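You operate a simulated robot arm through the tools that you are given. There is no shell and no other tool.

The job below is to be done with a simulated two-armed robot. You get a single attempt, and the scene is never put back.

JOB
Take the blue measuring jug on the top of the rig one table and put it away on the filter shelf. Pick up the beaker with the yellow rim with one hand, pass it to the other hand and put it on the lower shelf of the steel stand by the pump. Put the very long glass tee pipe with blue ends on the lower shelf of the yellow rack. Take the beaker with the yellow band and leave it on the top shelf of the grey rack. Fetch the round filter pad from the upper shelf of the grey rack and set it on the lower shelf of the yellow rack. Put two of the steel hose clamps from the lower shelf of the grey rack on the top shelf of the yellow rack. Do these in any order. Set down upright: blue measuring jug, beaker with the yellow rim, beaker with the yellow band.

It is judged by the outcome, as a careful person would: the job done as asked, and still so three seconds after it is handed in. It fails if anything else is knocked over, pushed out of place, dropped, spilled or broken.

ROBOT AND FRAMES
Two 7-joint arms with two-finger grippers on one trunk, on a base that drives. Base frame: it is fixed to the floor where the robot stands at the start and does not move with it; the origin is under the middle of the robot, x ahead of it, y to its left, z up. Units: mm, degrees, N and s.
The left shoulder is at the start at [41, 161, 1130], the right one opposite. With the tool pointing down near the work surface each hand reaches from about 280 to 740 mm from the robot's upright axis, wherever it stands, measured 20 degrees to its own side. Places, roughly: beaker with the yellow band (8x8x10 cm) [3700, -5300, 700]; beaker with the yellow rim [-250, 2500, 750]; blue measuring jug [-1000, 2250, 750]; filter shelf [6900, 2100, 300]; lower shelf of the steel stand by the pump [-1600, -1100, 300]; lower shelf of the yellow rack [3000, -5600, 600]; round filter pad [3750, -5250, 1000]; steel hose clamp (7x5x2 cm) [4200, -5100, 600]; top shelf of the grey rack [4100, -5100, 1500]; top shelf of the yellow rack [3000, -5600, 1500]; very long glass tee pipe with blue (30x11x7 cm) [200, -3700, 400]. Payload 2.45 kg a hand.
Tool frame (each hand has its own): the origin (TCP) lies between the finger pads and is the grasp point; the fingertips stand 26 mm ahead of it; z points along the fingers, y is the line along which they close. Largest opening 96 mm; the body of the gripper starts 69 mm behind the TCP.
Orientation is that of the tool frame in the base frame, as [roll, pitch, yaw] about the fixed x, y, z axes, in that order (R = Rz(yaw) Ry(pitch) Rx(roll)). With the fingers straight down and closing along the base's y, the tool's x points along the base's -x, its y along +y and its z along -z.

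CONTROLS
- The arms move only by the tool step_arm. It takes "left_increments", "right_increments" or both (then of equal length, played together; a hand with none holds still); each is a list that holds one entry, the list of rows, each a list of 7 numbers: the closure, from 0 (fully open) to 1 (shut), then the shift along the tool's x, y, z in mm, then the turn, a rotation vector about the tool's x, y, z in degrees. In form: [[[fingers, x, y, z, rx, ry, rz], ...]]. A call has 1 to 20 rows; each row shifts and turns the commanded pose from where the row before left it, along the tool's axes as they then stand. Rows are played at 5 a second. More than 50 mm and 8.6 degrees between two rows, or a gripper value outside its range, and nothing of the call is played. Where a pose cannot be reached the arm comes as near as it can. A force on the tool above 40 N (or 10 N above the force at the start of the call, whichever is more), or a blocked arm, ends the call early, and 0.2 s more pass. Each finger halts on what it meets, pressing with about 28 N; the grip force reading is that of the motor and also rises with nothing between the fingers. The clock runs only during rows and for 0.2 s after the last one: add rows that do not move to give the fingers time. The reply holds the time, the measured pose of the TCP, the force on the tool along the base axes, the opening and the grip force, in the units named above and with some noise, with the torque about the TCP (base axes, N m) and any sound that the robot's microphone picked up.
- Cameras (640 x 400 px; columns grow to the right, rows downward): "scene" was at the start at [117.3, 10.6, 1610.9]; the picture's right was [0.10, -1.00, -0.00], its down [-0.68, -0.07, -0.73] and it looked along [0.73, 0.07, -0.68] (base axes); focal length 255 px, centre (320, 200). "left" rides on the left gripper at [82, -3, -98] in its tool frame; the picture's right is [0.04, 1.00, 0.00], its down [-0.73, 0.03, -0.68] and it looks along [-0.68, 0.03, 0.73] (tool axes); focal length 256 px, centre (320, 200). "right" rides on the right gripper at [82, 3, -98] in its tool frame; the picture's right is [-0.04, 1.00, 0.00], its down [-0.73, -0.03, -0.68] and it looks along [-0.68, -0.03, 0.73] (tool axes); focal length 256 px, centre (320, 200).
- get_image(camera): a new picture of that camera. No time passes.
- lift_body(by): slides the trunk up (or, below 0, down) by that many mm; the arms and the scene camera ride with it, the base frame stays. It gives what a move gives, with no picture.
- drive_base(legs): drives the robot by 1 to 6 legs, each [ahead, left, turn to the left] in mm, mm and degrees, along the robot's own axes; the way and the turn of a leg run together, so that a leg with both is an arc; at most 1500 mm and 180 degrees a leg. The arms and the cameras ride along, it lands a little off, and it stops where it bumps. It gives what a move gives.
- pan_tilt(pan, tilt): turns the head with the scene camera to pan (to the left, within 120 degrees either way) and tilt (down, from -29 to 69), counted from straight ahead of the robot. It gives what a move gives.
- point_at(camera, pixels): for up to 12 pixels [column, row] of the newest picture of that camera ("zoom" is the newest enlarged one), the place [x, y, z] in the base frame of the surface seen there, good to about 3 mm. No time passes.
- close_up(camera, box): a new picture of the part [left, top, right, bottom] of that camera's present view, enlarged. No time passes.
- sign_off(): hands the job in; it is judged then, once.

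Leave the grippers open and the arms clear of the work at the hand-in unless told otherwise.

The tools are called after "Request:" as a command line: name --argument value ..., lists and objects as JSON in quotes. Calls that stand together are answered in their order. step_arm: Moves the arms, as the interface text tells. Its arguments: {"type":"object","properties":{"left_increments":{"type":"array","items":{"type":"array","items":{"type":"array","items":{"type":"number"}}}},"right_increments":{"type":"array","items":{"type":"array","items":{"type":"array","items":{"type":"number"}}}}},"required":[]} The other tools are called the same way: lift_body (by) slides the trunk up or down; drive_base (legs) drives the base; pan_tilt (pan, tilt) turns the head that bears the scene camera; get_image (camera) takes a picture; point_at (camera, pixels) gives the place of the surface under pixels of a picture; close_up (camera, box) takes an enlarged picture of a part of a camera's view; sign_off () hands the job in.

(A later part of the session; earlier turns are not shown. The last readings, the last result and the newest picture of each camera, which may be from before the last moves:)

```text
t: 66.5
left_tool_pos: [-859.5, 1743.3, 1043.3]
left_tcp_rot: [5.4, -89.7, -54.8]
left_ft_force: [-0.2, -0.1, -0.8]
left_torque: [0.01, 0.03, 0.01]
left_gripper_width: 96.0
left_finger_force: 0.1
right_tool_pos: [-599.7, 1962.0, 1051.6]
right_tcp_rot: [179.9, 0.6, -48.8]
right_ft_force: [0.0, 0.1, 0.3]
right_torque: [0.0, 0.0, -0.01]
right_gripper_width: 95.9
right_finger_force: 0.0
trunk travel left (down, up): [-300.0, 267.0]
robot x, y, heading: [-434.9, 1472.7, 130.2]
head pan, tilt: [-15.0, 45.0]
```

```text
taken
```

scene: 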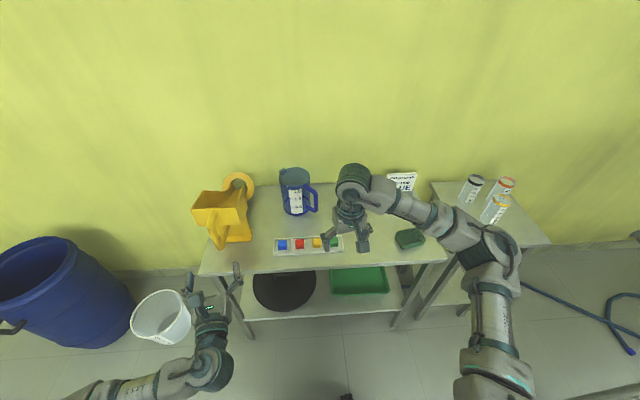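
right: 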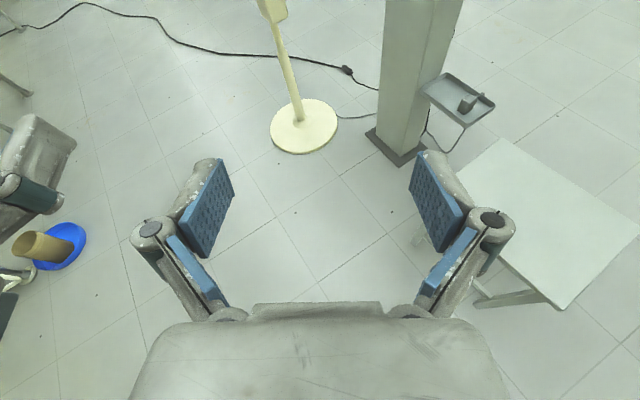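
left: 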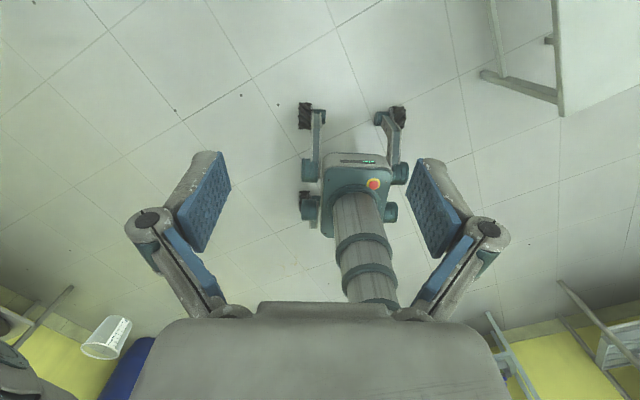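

The drive landed at (-435,1473) heading 130° — about 10° over. The yellow rimmed beaker is at pixel (497,210). I'll zoom there to measure the beakers from this closer view.

Request:
close_up --camera "scene" --box '[440, 160, 540, 240]'

```text
5.00 times, centred on (490, 200) of scene
```

zoom: 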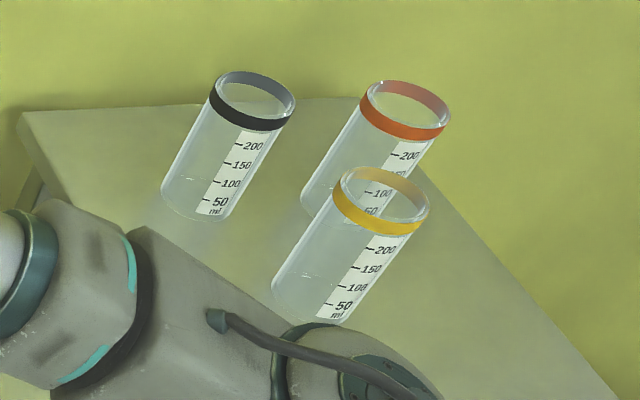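

Request:
point_at --camera "zoom" --pixels '[[335, 185], [428, 215], [380, 235], [385, 172], [362, 290], [320, 315], [290, 330], [210, 95], [295, 105], [362, 105], [448, 125], [345, 250]]'

```text
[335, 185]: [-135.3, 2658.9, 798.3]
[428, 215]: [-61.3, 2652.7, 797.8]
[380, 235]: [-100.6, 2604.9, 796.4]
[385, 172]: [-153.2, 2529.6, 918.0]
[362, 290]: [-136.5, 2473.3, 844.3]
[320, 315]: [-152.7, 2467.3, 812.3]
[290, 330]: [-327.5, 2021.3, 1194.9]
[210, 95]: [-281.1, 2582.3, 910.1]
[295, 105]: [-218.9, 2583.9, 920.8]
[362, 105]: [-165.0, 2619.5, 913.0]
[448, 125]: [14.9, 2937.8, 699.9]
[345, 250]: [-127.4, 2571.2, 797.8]
```

The glass is see-through so points must hit the coloured bands. I'll zoom in tighter on the yellow rim.

Request:
close_up --camera "scene" --box '[485, 185, 525, 210]'

```text
16.00 times, centred on (505, 198) of scene
```

zoom: 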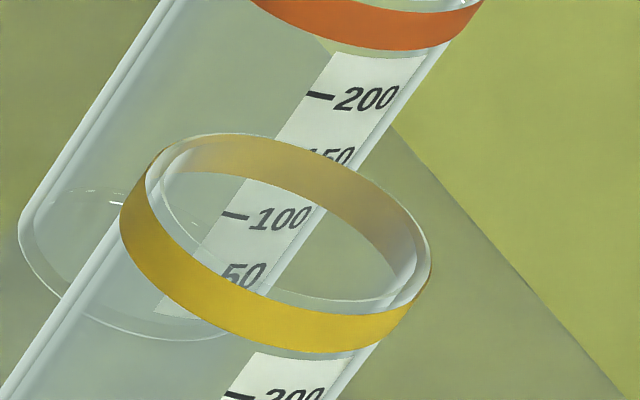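

Request:
point_at --camera "zoom" --pixels '[[130, 220], [200, 290], [290, 325], [380, 325], [420, 290], [280, 150], [220, 150], [360, 190], [270, 385], [300, 10], [400, 35], [455, 25]]'

```text
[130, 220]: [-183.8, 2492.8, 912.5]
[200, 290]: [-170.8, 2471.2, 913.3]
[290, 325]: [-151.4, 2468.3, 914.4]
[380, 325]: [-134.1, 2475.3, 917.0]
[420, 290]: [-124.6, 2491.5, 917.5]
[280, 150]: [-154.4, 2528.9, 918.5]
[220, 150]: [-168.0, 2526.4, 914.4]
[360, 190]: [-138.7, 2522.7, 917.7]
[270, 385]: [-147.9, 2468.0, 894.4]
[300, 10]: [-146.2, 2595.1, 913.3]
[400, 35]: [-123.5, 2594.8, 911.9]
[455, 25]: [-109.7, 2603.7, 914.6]
```

Yellow rim centre is at about (-154, 2498), radius 30, top z≈920; its neighbours are ~128 mm away. Now correct heading by −10.7° and move forward 194, then right 469.

Request:
drive_base --legs '[[0, 0, -10.7], [190, 0, 0]]'

```text
t: 68.8
left_tool_pos: [-899.4, 1979.7, 1043.6]
left_tcp_rot: [12.6, -89.7, -72.3]
left_ft_force: [0.6, -0.2, 0.7]
left_torque: [0.0, 0.0, 0.01]
left_gripper_width: 96.1
left_finger_force: 0.1
right_tool_pos: [-604.2, 2149.7, 1053.6]
right_tcp_rot: [-180.0, 0.6, -59.0]
right_ft_force: [-0.2, 0.6, -1.1]
right_torque: [-0.04, -0.02, 0.0]
right_gripper_width: 95.9
right_finger_force: 0.1
trunk travel left (down, up): [-300.0, 267.0]
robot x, y, heading: [-525.0, 1638.2, 120.2]
head pan, tilt: [-15.0, 45.0]
```

Heading 120.2 at (-525,1638). Now slide right 466 mm.

Request:
drive_base --legs '[[0, -466, 0]]'

Request:
pan_tilt --pan -20 --tilt 55

Request:
get_image --camera "scene"

Request:
get_image --camera "right"

```text
t: 71.6
left_tool_pos: [-498.3, 2209.3, 1043.6]
left_tcp_rot: [34.4, -89.5, -94.2]
left_ft_force: [-0.4, -0.1, 0.3]
left_torque: [0.0, 0.0, -0.04]
left_gripper_width: 95.9
left_finger_force: 0.0
right_tool_pos: [-202.5, 2380.9, 1055.7]
right_tcp_rot: [-179.6, 0.6, -59.0]
right_ft_force: [0.0, -0.9, -0.7]
right_torque: [0.0, -0.05, 0.0]
right_gripper_width: 95.9
right_finger_force: 0.1
trunk travel left (down, up): [-300.0, 267.0]
robot x, y, heading: [-125.7, 1872.6, 120.2]
head pan, tilt: [-15.0, 45.0]
```

```text
t: 72.3
left_tool_pos: [-492.3, 2209.5, 1045.8]
left_tcp_rot: [-3.9, -89.4, -55.7]
left_ft_force: [0.1, 0.0, 0.1]
left_torque: [0.02, -0.03, -0.01]
left_gripper_width: 95.7
left_finger_force: 0.0
right_tool_pos: [-196.4, 2380.5, 1054.9]
right_tcp_rot: [179.9, 0.8, -59.0]
right_ft_force: [0.0, 0.0, 0.2]
right_torque: [0.03, 0.01, -0.04]
right_gripper_width: 95.8
right_finger_force: 0.0
trunk travel left (down, up): [-300.0, 267.0]
robot x, y, heading: [-122.1, 1870.5, 120.1]
head pan, tilt: [-20.0, 55.0]
```

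```text
taken
```

scene: 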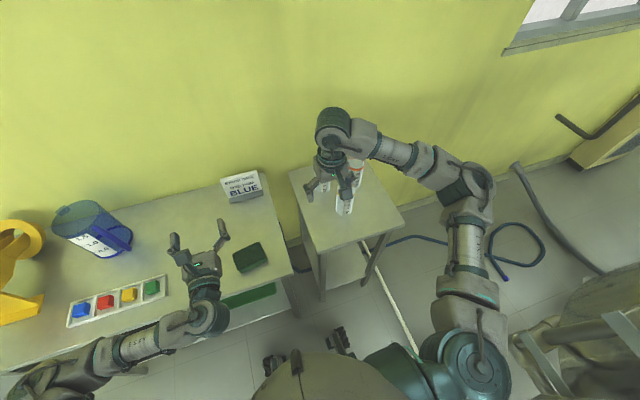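

```text
taken
```

right: 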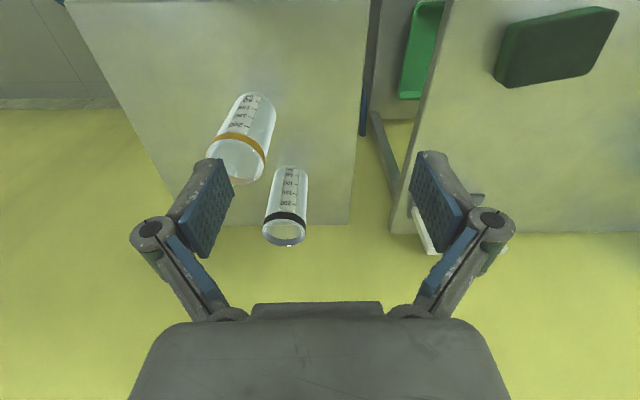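

I'm at (-124,1871), heading 120. The right TCP is at (-199,2381); the beaker is 77 mm further forward and 99 mm right. I'll move there at height, then check.

Request:
step_arm --right_increments '[[[0, -19, -25, 0, 0, 0, 0], [0, -19, -25, 0, 0, 0, 0], [0, -19, -25, 0, 0, 0, 0], [0, -20, -24, 0, 0, 0, 0], [0, 0, 0, 0, 0, 0, 0], [0, 0, 0, 0, 0, 0, 0]]]'

Request:
get_image --camera "right"

Request:
get_image --camera "scene"

```text
t: 73.7
left_tool_pos: [-493.2, 2209.7, 1046.0]
left_tcp_rot: [10.6, -89.4, -70.3]
left_ft_force: [0.0, -0.1, -0.2]
left_torque: [-0.02, 0.0, -0.01]
left_gripper_width: 96.1
left_finger_force: 0.1
right_tool_pos: [-153.6, 2494.5, 1055.5]
right_tcp_rot: [-179.8, 0.9, -58.8]
right_ft_force: [-0.6, -1.1, 0.1]
right_torque: [0.01, 0.01, 0.01]
right_gripper_width: 96.0
right_finger_force: 0.0
trunk travel left (down, up): [-300.0, 267.0]
robot x, y, heading: [-120.6, 1871.4, 120.2]
head pan, tilt: [-20.0, 55.0]
```

```text
taken
```

right: 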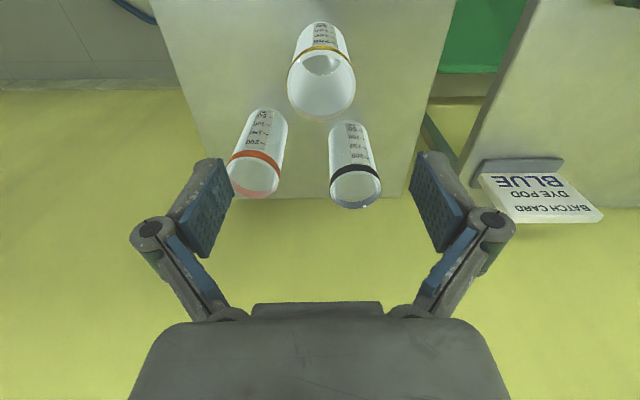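

```text
taken
```

scene: 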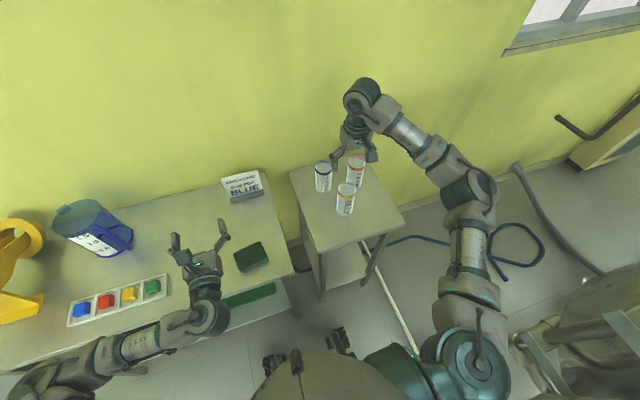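

The yellow rim is centred at column ~321 in the right camera. I'll verify the rim position with this camera.

Request:
point_at --camera "right" --pixels '[[322, 48], [296, 62], [348, 62], [303, 53], [341, 53], [355, 95], [290, 95], [250, 157], [355, 172]]'

```text
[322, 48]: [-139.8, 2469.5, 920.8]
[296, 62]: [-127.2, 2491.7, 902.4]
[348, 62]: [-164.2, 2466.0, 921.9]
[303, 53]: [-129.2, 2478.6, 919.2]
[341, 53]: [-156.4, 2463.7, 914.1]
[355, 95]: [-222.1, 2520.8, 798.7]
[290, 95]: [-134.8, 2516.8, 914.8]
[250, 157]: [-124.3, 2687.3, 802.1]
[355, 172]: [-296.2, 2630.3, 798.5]
```

Agreement within ~3 mm. Lower the open right hand around the beaker, 152 mm down to z≈903.

Request:
step_arm --right_increments '[[[0, 0, 0, 30, 0, 0, 0], [0, 0, 0, 30, 0, 0, 0], [0, 0, 0, 30, 0, 0, 0], [0, 0, 0, 20, 0, 0, 0], [0, 0, 0, 0, 0, 0, 0]]]'

Request:
get_image --camera "right"

```text
t: 74.9
left_tool_pos: [-492.2, 2208.5, 1046.8]
left_tcp_rot: [3.6, -89.4, -63.2]
left_ft_force: [0.0, -0.2, -0.3]
left_torque: [0.01, 0.03, 0.0]
left_gripper_width: 96.0
left_finger_force: 0.2
right_tool_pos: [-154.4, 2497.8, 945.5]
right_tcp_rot: [-180.0, 1.0, -59.0]
right_ft_force: [0.4, 0.0, 0.1]
right_torque: [0.01, -0.03, 0.04]
right_gripper_width: 96.1
right_finger_force: 0.2
trunk travel left (down, up): [-300.0, 267.0]
robot x, y, heading: [-121.1, 1873.3, 120.0]
head pan, tilt: [-20.0, 55.0]
```

```text
taken
```

right: 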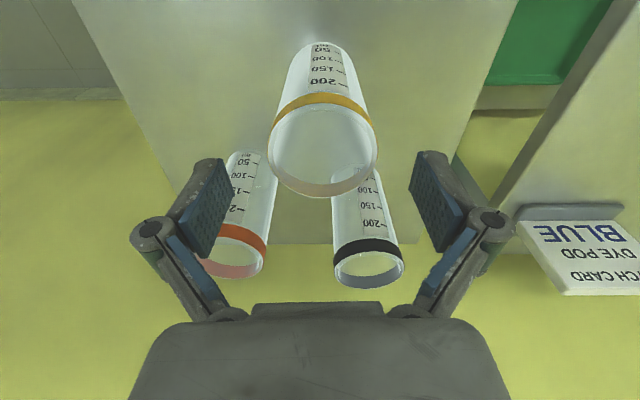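

Beaker sits well between the fingers. Lower 42 mm more, then close.

Request:
step_arm --right_increments '[[[0, 0, 0, 21, 0, 0, 0], [0, 0, 0, 21, 0, 0, 0], [0, 0, 0, 0, 0, 0, 0], [0.3, 0, 0, 0, 0, 0, 0], [0.6, 0, 0, 0, 0, 0, 0], [1, 0, 0, 0, 0, 0, 0], [1, 0, 0, 0, 0, 0, 0], [1, 0, 0, 0, 0, 0, 0]]]'

Request:
get_image --camera "right"

```text
t: 76.7
left_tool_pos: [-493.1, 2209.8, 1046.5]
left_tcp_rot: [5.4, -89.4, -65.2]
left_ft_force: [0.4, -0.2, -0.2]
left_torque: [0.0, 0.02, -0.01]
left_gripper_width: 96.1
left_finger_force: 0.1
right_tool_pos: [-156.4, 2497.6, 906.1]
right_tcp_rot: [-179.9, 0.8, -59.1]
right_ft_force: [0.1, -0.4, 0.9]
right_torque: [0.05, 0.01, 0.01]
right_gripper_width: 58.4
right_finger_force: 28.3
trunk travel left (down, up): [-300.0, 267.0]
robot x, y, heading: [-118.3, 1871.6, 120.0]
head pan, tilt: [-20.0, 55.0]
```

```text
taken
```

right: 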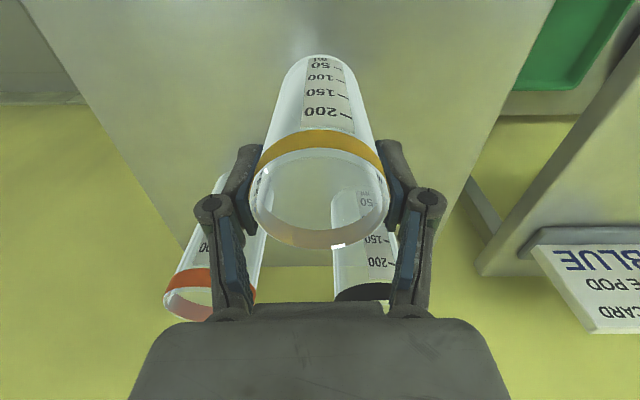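

Gripped at 58.4 mm. Lift it straight up 160 mm.

Request:
step_arm --right_increments '[[[1, 0, 0, -20, 0, 0, 0], [1, 0, 0, -35, 0, 0, 0], [1, 0, 0, -35, 0, 0, 0], [1, 0, 0, -35, 0, 0, 0], [1, 0, 0, -35, 0, 0, 0], [1, 0, 0, 0, 0, 0, 0]]]'

Request:
get_image --camera "scene"

Request:
get_image --camera "right"

```text
t: 78.1
left_tool_pos: [-494.6, 2209.0, 1045.3]
left_tcp_rot: [5.7, -89.4, -65.3]
left_ft_force: [-0.5, -0.9, -0.9]
left_torque: [-0.02, -0.01, 0.02]
left_gripper_width: 96.1
left_finger_force: 0.1
right_tool_pos: [-154.3, 2498.7, 1066.6]
right_tcp_rot: [-179.9, 0.9, -59.0]
right_ft_force: [0.4, 0.2, -1.7]
right_torque: [0.01, 0.01, 0.01]
right_gripper_width: 58.2
right_finger_force: 27.7
trunk travel left (down, up): [-300.0, 267.0]
robot x, y, heading: [-123.3, 1871.6, 120.2]
head pan, tilt: [-20.0, 55.0]
```

```text
taken
```

scene: 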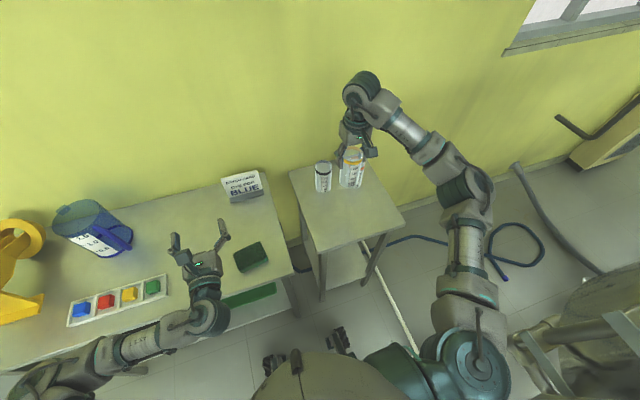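

```text
taken
```

right: 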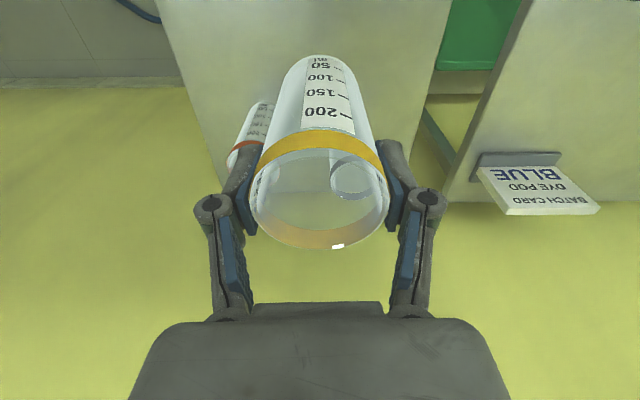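

Beaker is lifted with a firm grip. Now bring the right hand to the middle in front of the robot (forward 500, ~20 mm right of centre), raising it to z≈1110 for the handover.

Request:
step_arm --right_increments '[[[1, 0, 0, -22, 0, 0, 0], [1, 0, 0, -22, 0, 0, 0], [1, 8, 38, 0, 0, 0, 0], [1, 8, 38, 0, 0, 0, 0], [1, 8, 38, 0, 0, 0, 0], [1, 8, 38, 0, 0, 0, 0], [1, 8, 38, 0, 0, 0, 0], [1, 8, 38, 0, 0, 0, 0], [1, 10, 38, 0, 0, 0, 0], [1, 0, 0, 0, 0, 0, 0]]]'

Request:
step_arm --left_increments '[[[0, 0, 0, 0, -8, 0, 0], [0, 0, 0, 0, -8, 0, 0], [0, 0, 0, 0, -8, 0, 0], [0, 0, 0, 0, -8, 0, 0], [0, 0, 0, 0, -8, 0, 0], [0, 0, 0, 0, -5, 0, 0], [0, 0, 0, 0, 0, 0, 0]]]'

Request:
get_image --camera "scene"

Request:
get_image --camera "left"

```text
t: 80.3
left_tool_pos: [-495.3, 2208.4, 1045.5]
left_tcp_rot: [15.3, -89.4, -75.1]
left_ft_force: [-0.2, 0.6, 0.1]
left_torque: [0.02, 0.0, 0.01]
left_gripper_width: 96.1
left_finger_force: 0.0
right_tool_pos: [-351.7, 2311.4, 1109.7]
right_tcp_rot: [-179.7, 0.9, -59.0]
right_ft_force: [-0.1, -0.6, -1.2]
right_torque: [0.0, 0.03, 0.0]
right_gripper_width: 58.4
right_finger_force: 28.1
trunk travel left (down, up): [-300.0, 267.0]
robot x, y, heading: [-124.2, 1872.5, 120.0]
head pan, tilt: [-20.0, 55.0]
```

```text
t: 81.9
left_tool_pos: [-496.4, 2214.7, 1042.9]
left_tcp_rot: [-32.1, -89.5, -72.8]
left_ft_force: [0.1, -0.5, 0.3]
left_torque: [-0.01, 0.0, -0.01]
left_gripper_width: 96.1
left_finger_force: 0.0
left hand out of reach, approached as far as the arm can: row 1
right_tool_pos: [-350.5, 2310.9, 1108.5]
right_tcp_rot: [-179.8, 0.9, -58.9]
right_ft_force: [1.1, -1.0, -0.1]
right_torque: [0.01, -0.02, 0.02]
right_gripper_width: 58.7
right_finger_force: 28.6
trunk travel left (down, up): [-300.0, 267.0]
robot x, y, heading: [-122.7, 1873.4, 120.1]
head pan, tilt: [-20.0, 55.0]
```

```text
taken
```

scene: 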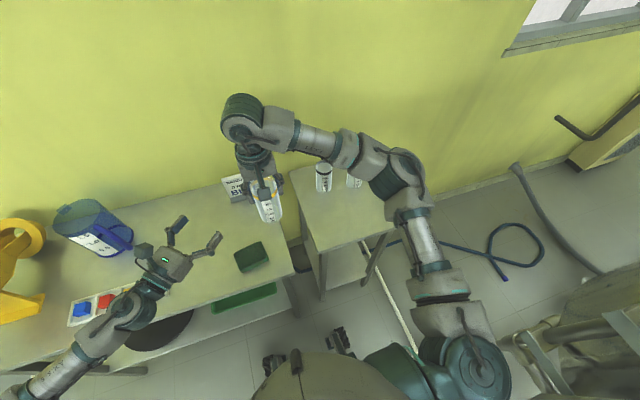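

```text
taken
```

left: 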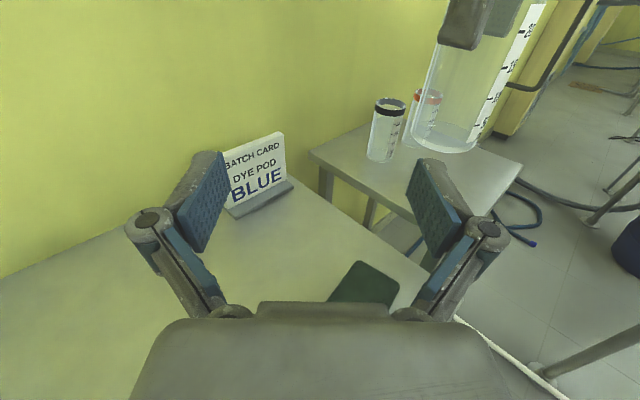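

The left hand now points 45° to the right, toward the beaker at left-camera pixel (480,90). Beaker is 115 mm to its right and 130 mm ahead. First shift 115 mm along its y.

Request:
step_arm --left_increments '[[[0, 0, 29, 0, 0, 0, 0], [0, 0, 29, 0, 0, 0, 0], [0, 0, 29, 0, 0, 0, 0], [0, 0, 28, 0, 0, 0, 0], [0, 0, 0, 0, 0, 0, 0], [0, 0, 0, 0, 0, 0, 0]]]'

Request:
get_image --camera "left"

Request:
get_image --camera "scene"

```text
t: 83.3
left_tool_pos: [-399.5, 2208.5, 1034.9]
left_tcp_rot: [-29.7, -89.3, -75.1]
left_ft_force: [0.6, 0.0, -0.9]
left_torque: [0.02, -0.01, 0.04]
left_gripper_width: 96.0
left_finger_force: 0.1
left hand out of reach, approached as far as the arm can: row 3, 4
right_tool_pos: [-350.5, 2310.6, 1108.9]
right_tcp_rot: [-179.8, 1.0, -59.0]
right_ft_force: [0.5, 0.1, -1.3]
right_torque: [-0.04, -0.07, -0.02]
right_gripper_width: 58.5
right_finger_force: 28.1
trunk travel left (down, up): [-300.0, 267.0]
robot x, y, heading: [-124.2, 1873.7, 120.2]
head pan, tilt: [-20.0, 55.0]
```

```text
taken
```

left: 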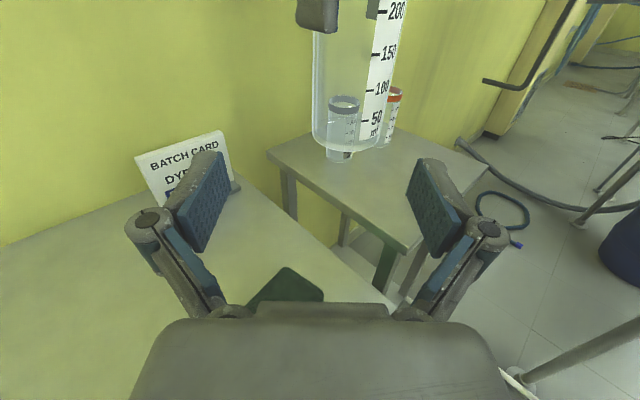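

```text
taken
```

scene: 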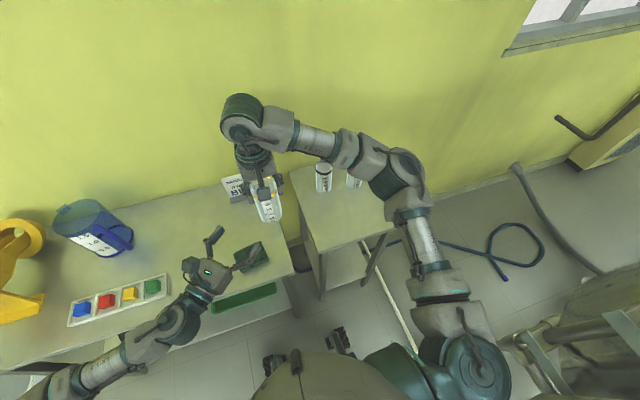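

The left hand is near its limit and ended ~21 mm short sideways, so I'll move the beaker (right hand) to line up instead: x −15, y +15, down 8.

Request:
step_arm --right_increments '[[[1, -8, 8, 4, 0, 0, 0], [1, -7, 7, 4, 0, 0, 0], [1, 0, 0, 0, 0, 0, 0]]]'

Request:
step_arm --left_increments '[[[0, 0, 0, 20, 0, 0, 0], [0, 0, 0, 20, 0, 0, 0], [0, 0, 0, 0, 0, 0, 0]]]'

Request:
get_image --camera "left"

```text
t: 84.1
left_tool_pos: [-397.8, 2208.4, 1034.7]
left_tcp_rot: [-31.1, -89.4, -73.6]
left_ft_force: [0.8, -0.1, -0.3]
left_torque: [0.03, -0.01, 0.01]
left_gripper_width: 95.8
left_finger_force: 0.1
right_tool_pos: [-373.7, 2313.7, 1101.3]
right_tcp_rot: [-179.7, 0.9, -59.0]
right_ft_force: [-0.2, 0.1, -1.1]
right_torque: [-0.04, -0.03, 0.0]
right_gripper_width: 58.6
right_finger_force: 28.0
trunk travel left (down, up): [-300.0, 267.0]
robot x, y, heading: [-123.1, 1873.3, 120.1]
head pan, tilt: [-20.0, 55.0]
```

```text
t: 84.9
left_tool_pos: [-387.1, 2247.8, 1034.9]
left_tcp_rot: [-32.7, -89.4, -72.0]
left_ft_force: [0.5, -0.3, 0.3]
left_torque: [0.03, -0.04, -0.01]
left_gripper_width: 96.4
left_finger_force: 0.1
right_tool_pos: [-372.9, 2313.4, 1101.1]
right_tcp_rot: [-179.8, 1.0, -58.9]
right_ft_force: [-0.5, -0.6, -0.7]
right_torque: [0.02, 0.01, 0.01]
right_gripper_width: 58.6
right_finger_force: 28.1
trunk travel left (down, up): [-300.0, 267.0]
robot x, y, heading: [-121.9, 1874.7, 120.3]
head pan, tilt: [-20.0, 55.0]
```

```text
taken
```

left: 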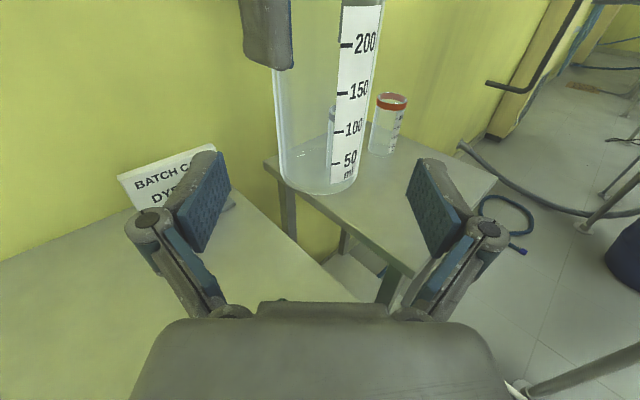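

The beaker is centred in the left camera (column ~325), grip height 43 mm above its bottom. Advance 66 mm.

Request:
step_arm --left_increments '[[[0, 0, -1, 22, 0, 0, 0], [0, 0, -1, 22, 0, 0, 0], [0, 0, -1, 22, 0, 0, 0], [0, 0, 0, 0, 0, 0, 0]]]'

Request:
get_image --camera "left"

Request:
get_image --camera "right"

Request:
get_image --camera "scene"

```text
t: 85.9
left_tool_pos: [-373.9, 2310.5, 1034.5]
left_tcp_rot: [-34.1, -89.3, -70.6]
left_ft_force: [0.0, 0.0, -0.2]
left_torque: [0.02, -0.02, 0.0]
left_gripper_width: 96.2
left_finger_force: 0.2
right_tool_pos: [-372.6, 2313.5, 1102.2]
right_tcp_rot: [-179.8, 0.9, -59.1]
right_ft_force: [0.4, 0.3, -1.7]
right_torque: [0.01, -0.03, -0.01]
right_gripper_width: 58.2
right_finger_force: 28.1
trunk travel left (down, up): [-300.0, 267.0]
robot x, y, heading: [-123.3, 1872.6, 120.3]
head pan, tilt: [-20.0, 55.0]
```

```text
taken
```

left: 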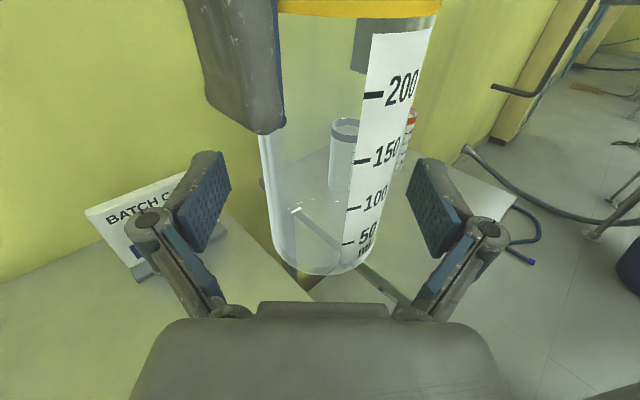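

```text
taken
```

right: 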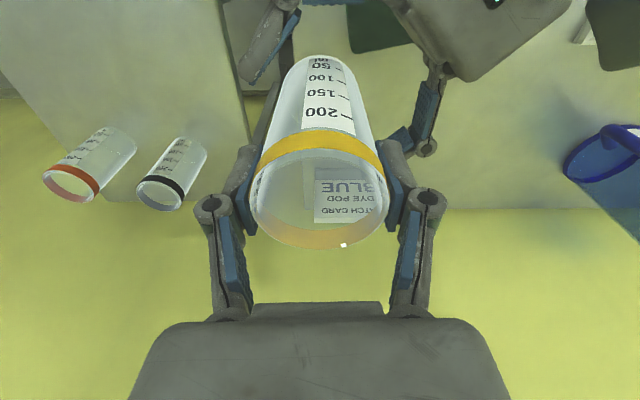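

```text
taken
```

scene: 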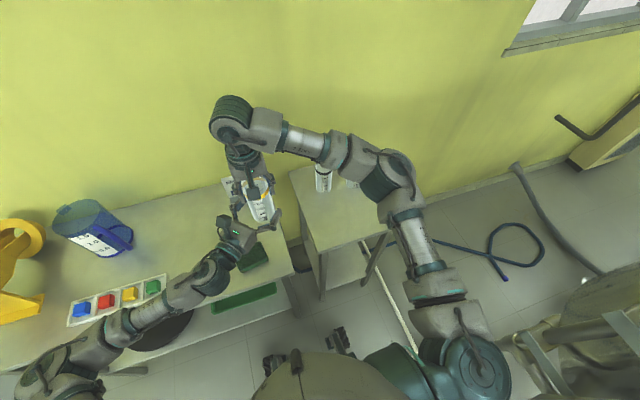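

Beaker is between the left fingers. Close the left hand.

Request:
step_arm --left_increments '[[[0.2, 0, 0, 0, 0, 0, 0], [0.4, 0, 0, 0, 0, 0, 0], [0.7, 0, 0, 0, 0, 0, 0], [1, 0, 0, 0, 0, 0, 0], [1, 0, 0, 0, 0, 0, 0], [1, 0, 0, 0, 0, 0, 0]]]'

Request:
get_image --camera "left"

```text
t: 87.3
left_tool_pos: [-372.8, 2309.9, 1034.7]
left_tcp_rot: [-33.5, -89.3, -71.4]
left_ft_force: [19.6, -10.5, -1.0]
left_torque: [0.44, 0.93, -0.31]
left_gripper_width: 58.0
left_finger_force: 28.0
right_tool_pos: [-372.6, 2314.2, 1102.3]
right_tcp_rot: [-179.9, 1.0, -59.0]
right_ft_force: [-20.1, 9.6, 1.9]
right_torque: [0.27, 0.45, 0.25]
right_gripper_width: 58.7
right_finger_force: 28.0
trunk travel left (down, up): [-300.0, 267.0]
robot x, y, heading: [-122.5, 1872.6, 120.1]
head pan, tilt: [-20.0, 55.0]
```

```text
taken
```

left: 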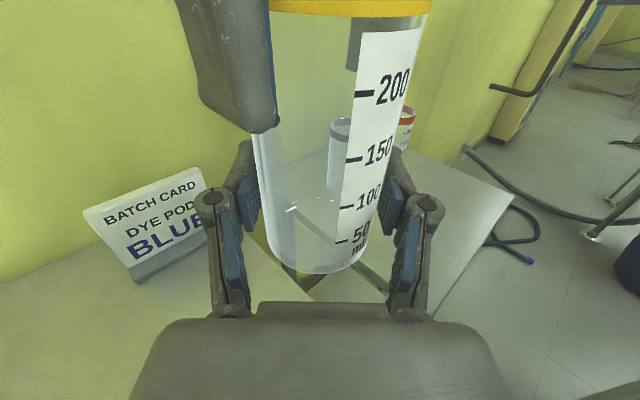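

Both hands hold it, but a ~20 N side load shows a few mm misalignment. I'll relax it by moving the left hand 3 mm along its +y (the way it is being pushed).

Request:
step_arm --left_increments '[[[1, 0, 2, 0, 0, 0, 0], [1, 0, 0, 0, 0, 0, 0]]]'

```text
t: 87.9
left_tool_pos: [-372.4, 2310.1, 1034.3]
left_tcp_rot: [-32.6, -89.3, -72.1]
left_ft_force: [10.6, -8.2, 0.2]
left_torque: [0.22, 0.4, -0.28]
left_gripper_width: 57.6
left_finger_force: 27.5
right_tool_pos: [-372.5, 2313.7, 1101.1]
right_tcp_rot: [-179.8, 0.9, -58.9]
right_ft_force: [-11.1, 7.8, 0.4]
right_torque: [0.3, 0.35, 0.26]
right_gripper_width: 58.7
right_finger_force: 27.8
trunk travel left (down, up): [-300.0, 267.0]
robot x, y, heading: [-122.4, 1873.1, 120.3]
head pan, tilt: [-20.0, 55.0]
```

Load halved. Another 2 mm in y and −1 in z.

Request:
step_arm --left_increments '[[[1, 0, 2.2, -1, 0, 0, 0], [1, 0, 0, 0, 0, 0, 0]]]'

```text
t: 88.5
left_tool_pos: [-372.3, 2309.1, 1034.4]
left_tcp_rot: [-29.5, -89.4, -74.8]
left_ft_force: [-5.3, 8.3, 5.4]
left_torque: [-0.75, -0.85, -0.44]
left_gripper_width: 58.1
left_finger_force: 28.3
right_tool_pos: [-372.7, 2312.9, 1100.0]
right_tcp_rot: [-179.7, 0.8, -58.8]
right_ft_force: [4.9, -8.3, -6.2]
right_torque: [0.28, 0.47, 0.49]
right_gripper_width: 58.5
right_finger_force: 27.9
trunk travel left (down, up): [-300.0, 267.0]
robot x, y, heading: [-119.2, 1877.0, 120.2]
head pan, tilt: [-20.0, 55.0]
```

Loads are small now. Open the right hand and lift it straight up off the beaker.

Request:
step_arm --left_increments '[[[1, 0, 0, 0, 0, 0, 0], [1, 0, 0, 0, 0, 0, 0], [1, 0, 0, 0, 0, 0, 0], [1, 0, 0, 0, 0, 0, 0], [1, 0, 0, 0, 0, 0, 0], [1, 0, 0, 0, 0, 0, 0], [1, 0, 0, 0, 0, 0, 0], [1, 0, 0, 0, 0, 0, 0]]]' --right_increments '[[[0.5, 0, 0, 0, 0, 0, 0], [0, 0, 0, 0, 0, 0, 0], [0, 0, 0, 0, 0, 0, 0], [0, 0, 0, 0, 0, 0, 0], [0, 0, 0, -20, 0, 0, 0], [0, 0, 0, -30, 0, 0, 0], [0, 0, 0, -30, 0, 0, 0], [0, 0, 0, -20, 0, 0, 0]]]'

Request:
get_image --camera "left"

Request:
get_image --camera "scene"

```text
t: 90.3
left_tool_pos: [-369.7, 2306.9, 1034.4]
left_tcp_rot: [-31.5, -89.4, -73.2]
left_ft_force: [0.6, -0.4, -0.2]
left_torque: [0.01, -0.01, -0.01]
left_gripper_width: 57.7
left_finger_force: 28.2
right_tool_pos: [-370.6, 2312.5, 1199.5]
right_tcp_rot: [-179.8, 0.9, -58.9]
right_ft_force: [-0.1, 0.7, 0.5]
right_torque: [-0.02, 0.03, -0.01]
right_gripper_width: 96.0
right_finger_force: 0.0
trunk travel left (down, up): [-300.0, 267.0]
robot x, y, heading: [-119.0, 1872.0, 120.1]
head pan, tilt: [-20.0, 55.0]
```

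```text
taken
```

left: 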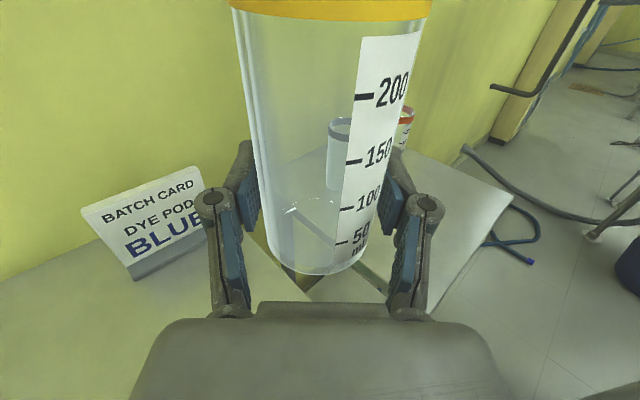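

```text
taken
```

scene: 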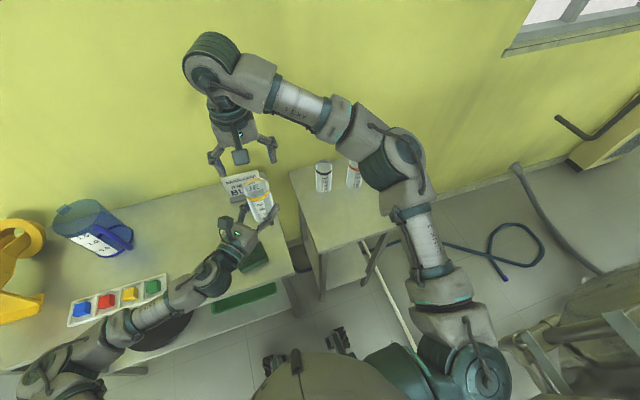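

The left hand alone holds the beaker upright. Now withdraw: right hand back to its side, left hand back along its path to face forward.

Request:
step_arm --left_increments '[[[1, 0, 0, 0, 0, 0, 0], [1, 0, 0, 0, 0, 0, 0], [1, 0, 0, 0, 0, 0, 0], [1, 0, 0, -25, 0, 0, 0], [1, 0, 0, -25, 0, 0, 0], [1, 0, 0, -25, 0, 0, 0], [1, 0, -20, -20, 0, 0, 0], [1, 0, -30, 0, 0, 0, 0], [1, 0, -30, 0, 0, 0, 0], [1, 0, -30, 0, 0, 0, 0], [1, 0, 0, 0, 0, 0, 0]]]' --right_increments '[[[0, 4, -38, 0, 0, 0, 0], [0, 4, -38, 0, 0, 0, 0], [0, 4, -38, 0, 0, 0, 0], [0, 4, -38, 0, 0, 0, 0], [0, 4, -38, 0, 0, 0, 0], [0, 0, 0, 20, 0, 0, 0], [0, 0, 0, 20, 0, 0, 0], [0, 0, 0, 20, 0, 0, 0], [0, 0, 0, 20, 0, 0, 0], [0, 0, 0, 20, 0, 0, 0], [0, 0, 0, 0, 0, 0, 0]]]'

Request:
step_arm --left_increments '[[[1, 0, 0, 0, 7.5, 0, 0], [1, 0, 0, 0, 7.5, 0, 0], [1, 0, 0, 0, 7.5, 0, 0], [1, 0, 0, 0, 7.5, 0, 0], [1, 0, 0, 0, 7.5, 0, 0], [1, 0, 0, 0, 7.5, 0, 0], [1, 0, 0, 0, 0, 0, 0]]]'

Request:
get_image --camera "scene"

```text
t: 92.7
left_tool_pos: [-496.7, 2246.2, 1030.7]
left_tcp_rot: [-34.7, -89.4, -70.0]
left_ft_force: [0.7, -0.2, 0.1]
left_torque: [-0.02, 0.03, 0.01]
left_gripper_width: 57.5
left_finger_force: 28.0
right_tool_pos: [-200.4, 2393.6, 1100.5]
right_tcp_rot: [-179.8, 0.9, -58.9]
right_ft_force: [0.2, -0.8, 0.2]
right_torque: [0.0, 0.03, 0.02]
right_gripper_width: 96.2
right_finger_force: 0.1
trunk travel left (down, up): [-300.0, 267.0]
robot x, y, heading: [-119.6, 1878.4, 120.4]
head pan, tilt: [-20.0, 55.0]
```

```text
t: 94.3
left_tool_pos: [-497.9, 2245.0, 1033.2]
left_tcp_rot: [4.8, -89.4, -64.5]
left_ft_force: [-0.3, 0.8, 0.5]
left_torque: [-0.01, 0.02, 0.01]
left_gripper_width: 57.6
left_finger_force: 27.7
right_tool_pos: [-199.6, 2393.8, 1100.5]
right_tcp_rot: [-179.9, 1.0, -59.0]
right_ft_force: [-0.1, -0.3, -0.5]
right_torque: [0.03, -0.01, 0.03]
right_gripper_width: 96.0
right_finger_force: 0.1
trunk travel left (down, up): [-300.0, 267.0]
robot x, y, heading: [-122.0, 1873.4, 120.2]
head pan, tilt: [-20.0, 55.0]
```

```text
taken
```

scene: 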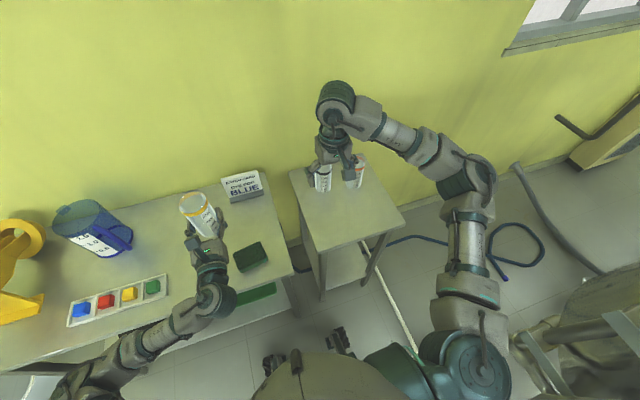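

While here I'll take a close look at the jug (scene pixel ~(92,225)) to measure it for later.

Request:
close_up --camera "scene" --box '[30, 180, 150, 270]'

```text
4.44 times, centred on (90, 225) of scene
```

zoom: 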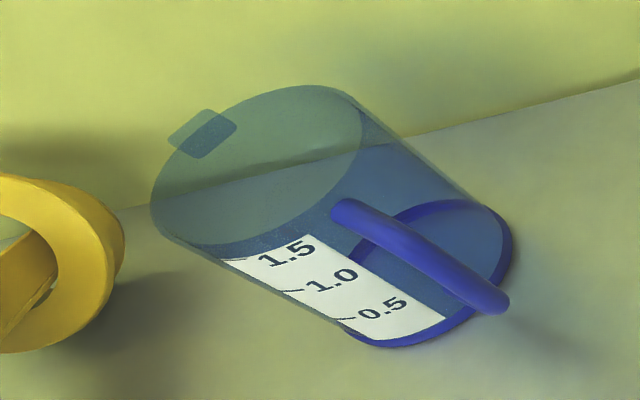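

Request:
point_at --camera "zoom" --pixels '[[360, 210], [420, 245], [480, 290], [270, 260], [330, 285], [390, 320], [205, 135], [470, 205], [385, 345], [510, 250], [180, 240], [60, 220]]'

```text
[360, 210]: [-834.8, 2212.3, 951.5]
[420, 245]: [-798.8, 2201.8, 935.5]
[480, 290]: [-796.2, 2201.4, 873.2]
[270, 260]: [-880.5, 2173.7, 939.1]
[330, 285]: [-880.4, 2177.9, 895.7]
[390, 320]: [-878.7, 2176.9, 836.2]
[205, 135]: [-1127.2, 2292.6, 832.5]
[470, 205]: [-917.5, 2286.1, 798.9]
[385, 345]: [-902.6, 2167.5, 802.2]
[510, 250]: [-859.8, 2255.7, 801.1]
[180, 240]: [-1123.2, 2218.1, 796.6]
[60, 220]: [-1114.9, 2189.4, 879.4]
```

Jug: centre about (-912,2226), radius ~60, table z≈798, handle toward (-797,2201). Later. Now I'll look toward the steel stand (pan left 100 from here) to plan the drive.

Request:
pan_tilt --pan 100 --tilt 25

Request:
get_image --camera "scene"

```text
t: 96.3
left_tool_pos: [-498.1, 2244.0, 1033.4]
left_tcp_rot: [7.4, -89.5, -67.1]
left_ft_force: [1.3, 0.7, -0.8]
left_torque: [-0.02, -0.03, -0.01]
left_gripper_width: 57.2
left_finger_force: 27.8
right_tool_pos: [-199.6, 2394.8, 1100.6]
right_tcp_rot: [-179.9, 0.9, -59.0]
right_ft_force: [-0.6, -0.1, -0.1]
right_torque: [0.02, 0.01, -0.02]
right_gripper_width: 95.9
right_finger_force: 0.0
trunk travel left (down, up): [-300.0, 267.0]
robot x, y, heading: [-124.6, 1871.7, 120.2]
head pan, tilt: [100.0, 25.0]
```

```text
taken
```

scene: 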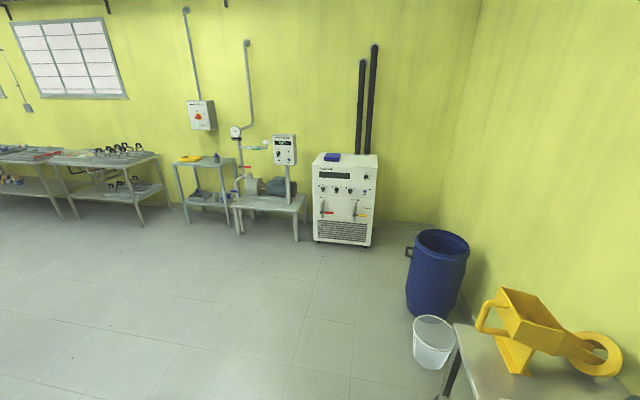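

I see the steel stand at px (175–240,155–225), beside the pump table. Measure points.

Request:
point_at --camera "scene" --pixels '[[175, 165], [235, 160], [190, 222], [235, 205], [205, 196], [190, 193], [185, 158], [240, 232], [298, 240], [145, 224], [318, 240], [415, 360]]'

Request:
close_up --camera "scene" --box '[160, 130, 320, 250]'

```text
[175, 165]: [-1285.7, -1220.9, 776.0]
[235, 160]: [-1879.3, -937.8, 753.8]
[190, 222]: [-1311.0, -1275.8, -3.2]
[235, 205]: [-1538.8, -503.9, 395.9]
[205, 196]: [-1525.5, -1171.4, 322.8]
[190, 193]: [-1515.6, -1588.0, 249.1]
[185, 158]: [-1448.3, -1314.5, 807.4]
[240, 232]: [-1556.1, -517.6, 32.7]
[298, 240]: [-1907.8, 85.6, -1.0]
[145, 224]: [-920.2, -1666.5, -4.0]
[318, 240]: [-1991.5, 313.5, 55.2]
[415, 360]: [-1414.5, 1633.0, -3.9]
```

```text
3.33 times, centred on (240, 190) of scene
```

zoom: 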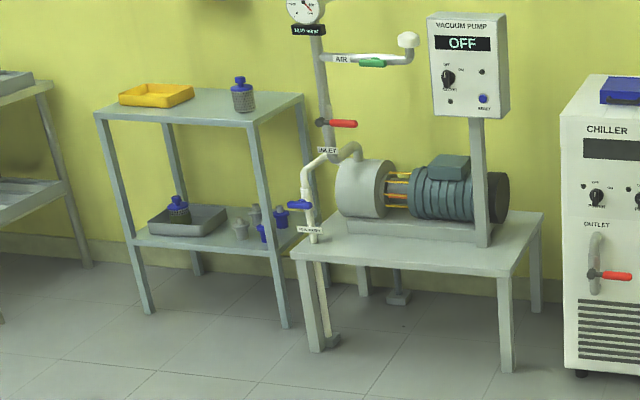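

Request:
point_at --camera "zoom" --pixels '[[98, 117], [250, 126], [302, 96], [118, 90], [133, 240], [275, 252], [150, 312], [286, 325], [190, 210], [240, 230], [265, 240], [225, 240]]'

```text
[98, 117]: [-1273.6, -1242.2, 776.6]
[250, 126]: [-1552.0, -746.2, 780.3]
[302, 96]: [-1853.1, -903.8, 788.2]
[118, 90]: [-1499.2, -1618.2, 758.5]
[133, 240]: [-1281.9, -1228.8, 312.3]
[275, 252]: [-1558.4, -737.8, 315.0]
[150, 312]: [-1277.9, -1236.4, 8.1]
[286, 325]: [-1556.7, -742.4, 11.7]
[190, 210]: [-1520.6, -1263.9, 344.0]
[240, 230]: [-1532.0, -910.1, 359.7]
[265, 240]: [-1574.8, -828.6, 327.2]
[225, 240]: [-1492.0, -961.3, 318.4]
```

Stand: front edge from (-1274,-1242) to (-1552,-746), lower shelf z≈318, top ≈780. I'll first back off 150, slide left 470 clear of the control box, and back up 450.

Request:
drive_base --legs '[[-150, 0, 0], [0, 470, 0], [-450, 0, 0]]'

Request:
drive_base --legs '[[0, 0, 85]]'

```text
t: 102.4
left_tool_pos: [-614.5, 1481.3, 1032.5]
left_tcp_rot: [38.7, -89.3, -98.6]
left_ft_force: [0.1, -0.3, -0.2]
left_torque: [0.02, 0.03, -0.01]
left_gripper_width: 57.1
left_finger_force: 28.0
right_tool_pos: [-316.6, 1628.2, 1101.8]
right_tcp_rot: [-179.3, 0.9, -59.1]
right_ft_force: [-1.3, -0.6, 0.1]
right_torque: [0.03, -0.01, 0.01]
right_gripper_width: 96.0
right_finger_force: 0.0
trunk travel left (down, up): [-300.0, 267.0]
robot x, y, heading: [-234.7, 1110.0, 120.1]
head pan, tilt: [100.0, 25.0]
```

```text
t: 106.5
left_tool_pos: [-637.3, 775.9, 1035.4]
left_tcp_rot: [-7.8, -89.2, 33.0]
left_ft_force: [1.3, 0.2, 0.4]
left_torque: [0.0, -0.02, 0.02]
left_gripper_width: 57.2
left_finger_force: 27.9
right_tool_pos: [-760.0, 1087.4, 1101.2]
right_tcp_rot: [180.0, 1.1, 26.0]
right_ft_force: [0.3, -0.1, 0.2]
right_torque: [0.01, -0.02, 0.04]
right_gripper_width: 96.3
right_finger_force: 0.0
trunk travel left (down, up): [-300.0, 267.0]
robot x, y, heading: [-232.8, 1112.4, -155.2]
head pan, tilt: [100.0, 25.0]
```

Heading −155.2 now. Add 4.7° and drive diagonally toward a view point in front of the stand.

Request:
drive_base --legs '[[0, 0, 4.7], [580, 626, 0], [580, 626, 0]]'

Request:
pan_tilt --pan 0 --tilt 45

Request:
get_image --camera "scene"

```text
t: 115.6
left_tool_pos: [-948.3, -940.2, 1037.4]
left_tcp_rot: [1.2, -89.2, 30.3]
left_ft_force: [-0.1, -0.3, -0.5]
left_torque: [0.01, -0.01, 0.06]
left_gripper_width: 56.9
left_finger_force: 27.7
right_tool_pos: [-1104.5, -645.7, 1102.1]
right_tcp_rot: [-179.8, 1.3, 32.4]
right_ft_force: [0.8, -0.2, 0.2]
right_torque: [-0.03, -0.01, 0.0]
right_gripper_width: 96.2
right_finger_force: 0.0
trunk travel left (down, up): [-300.0, 267.0]
robot x, y, heading: [-593.6, -565.1, -148.7]
head pan, tilt: [100.0, 25.0]
```

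```text
t: 117.4
left_tool_pos: [-946.0, -939.0, 1038.1]
left_tcp_rot: [-0.5, -88.8, 32.0]
left_ft_force: [0.7, 0.1, -1.1]
left_torque: [0.02, -0.01, 0.03]
left_gripper_width: 56.9
left_finger_force: 27.7
right_tool_pos: [-1103.5, -643.3, 1105.2]
right_tcp_rot: [-179.9, 1.4, 32.4]
right_ft_force: [0.3, 0.5, 0.4]
right_torque: [0.0, 0.02, 0.0]
right_gripper_width: 96.0
right_finger_force: 0.0
trunk travel left (down, up): [-300.0, 267.0]
robot x, y, heading: [-587.2, -561.4, -148.4]
head pan, tilt: [0.0, 45.0]
```

```text
taken
```

scene: 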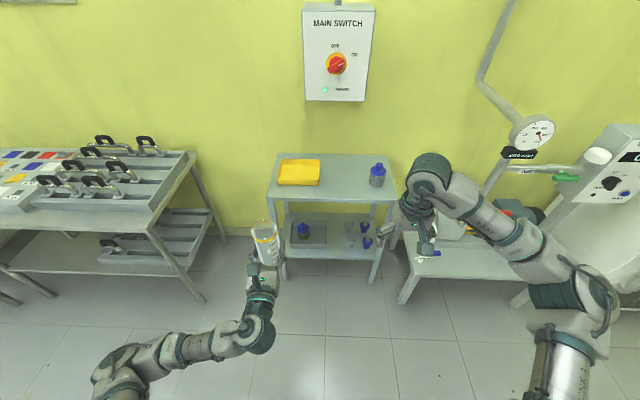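

Now at (-590,-562), heading −148.5. I'll lower the trunk 300 mm (hands are ~390 mm clear of the stand) to see into the lower shelf and be at placing height.

Request:
lift_body --by -298

Request:
pan_tilt --pan 0 --tilt 40

Request:
close_up --camera "scene" --box '[250, 120, 410, 280]'

```text
t: 120.3
left_tool_pos: [-950.8, -941.5, 575.1]
left_tcp_rot: [-179.8, -68.9, -148.6]
left_ft_force: [0.6, 0.1, 1.0]
left_torque: [-0.02, -0.01, -0.04]
left_gripper_width: 57.1
left_finger_force: 27.9
right_tool_pos: [-1101.7, -642.9, 806.4]
right_tcp_rot: [-180.0, 1.6, 32.4]
right_ft_force: [-0.1, -0.9, -0.8]
right_torque: [-0.01, 0.02, 0.0]
right_gripper_width: 96.1
right_finger_force: 0.1
trunk travel left (down, up): [-2.0, 565.0]
robot x, y, heading: [-592.4, -563.1, -148.8]
head pan, tilt: [0.0, 45.0]
```

```text
t: 121.0
left_tool_pos: [-950.8, -942.0, 573.9]
left_tcp_rot: [-179.8, -68.8, -148.6]
left_ft_force: [-0.3, -0.7, 0.7]
left_torque: [0.03, -0.02, -0.01]
left_gripper_width: 57.0
left_finger_force: 27.9
right_tool_pos: [-1102.5, -643.4, 807.3]
right_tcp_rot: [-179.8, 1.4, 32.4]
right_ft_force: [-0.6, -0.5, -0.5]
right_torque: [-0.06, 0.0, -0.03]
right_gripper_width: 96.1
right_finger_force: 0.2
trunk travel left (down, up): [-2.0, 565.0]
robot x, y, heading: [-590.7, -560.8, -148.7]
head pan, tilt: [0.0, 40.0]
```

```text
2.50 times, centred on (330, 200) of scene
```

zoom: 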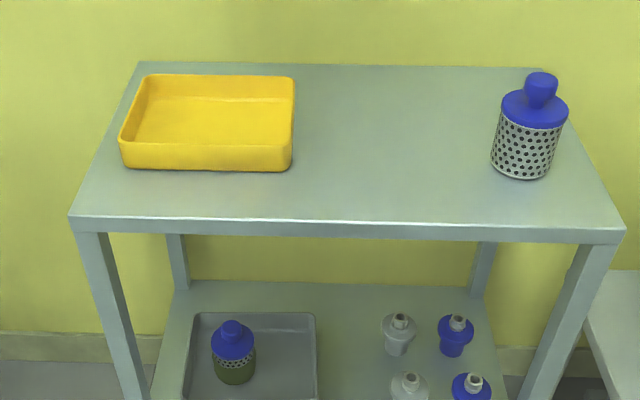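

The left hand dropped more than the trunk did (z 574, pitched ~21°): the arm shifted. Let me look at it.

Request:
pan_tilt --pan 20 --tilt 60

Request:
get_image --camera "scene"

Request:
get_image --camera "left"

```text
t: 121.8
left_tool_pos: [-951.2, -941.3, 574.6]
left_tcp_rot: [-179.8, -68.7, -148.6]
left_ft_force: [0.0, 0.4, -0.2]
left_torque: [0.01, 0.01, 0.02]
left_gripper_width: 57.0
left_finger_force: 28.1
right_tool_pos: [-1101.3, -642.8, 807.3]
right_tcp_rot: [-179.9, 1.5, 32.5]
right_ft_force: [0.8, -0.1, 0.5]
right_torque: [0.03, 0.0, 0.01]
right_gripper_width: 96.3
right_finger_force: 0.0
trunk travel left (down, up): [-2.0, 565.0]
robot x, y, heading: [-589.3, -563.8, -148.6]
head pan, tilt: [20.0, 60.0]
```

```text
taken
```

scene: 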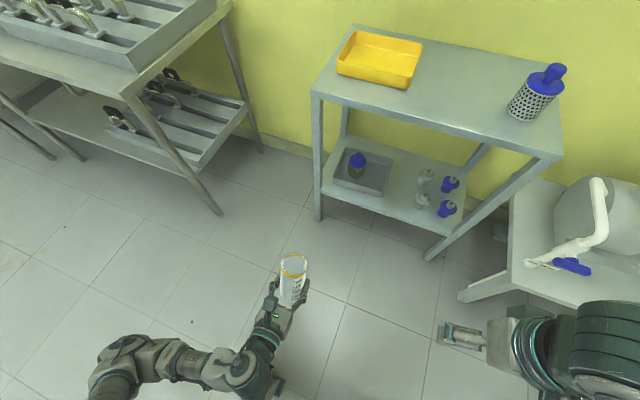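

```text
taken
```

left: 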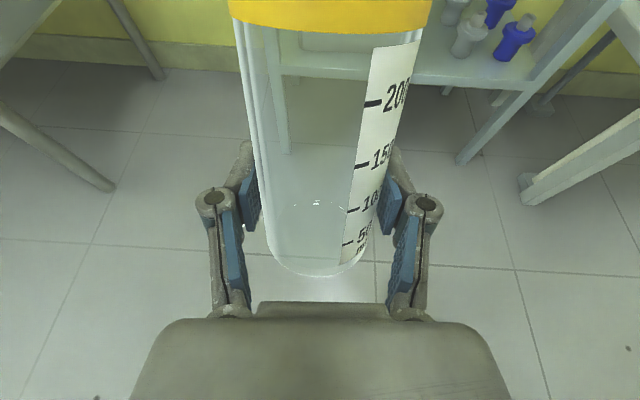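

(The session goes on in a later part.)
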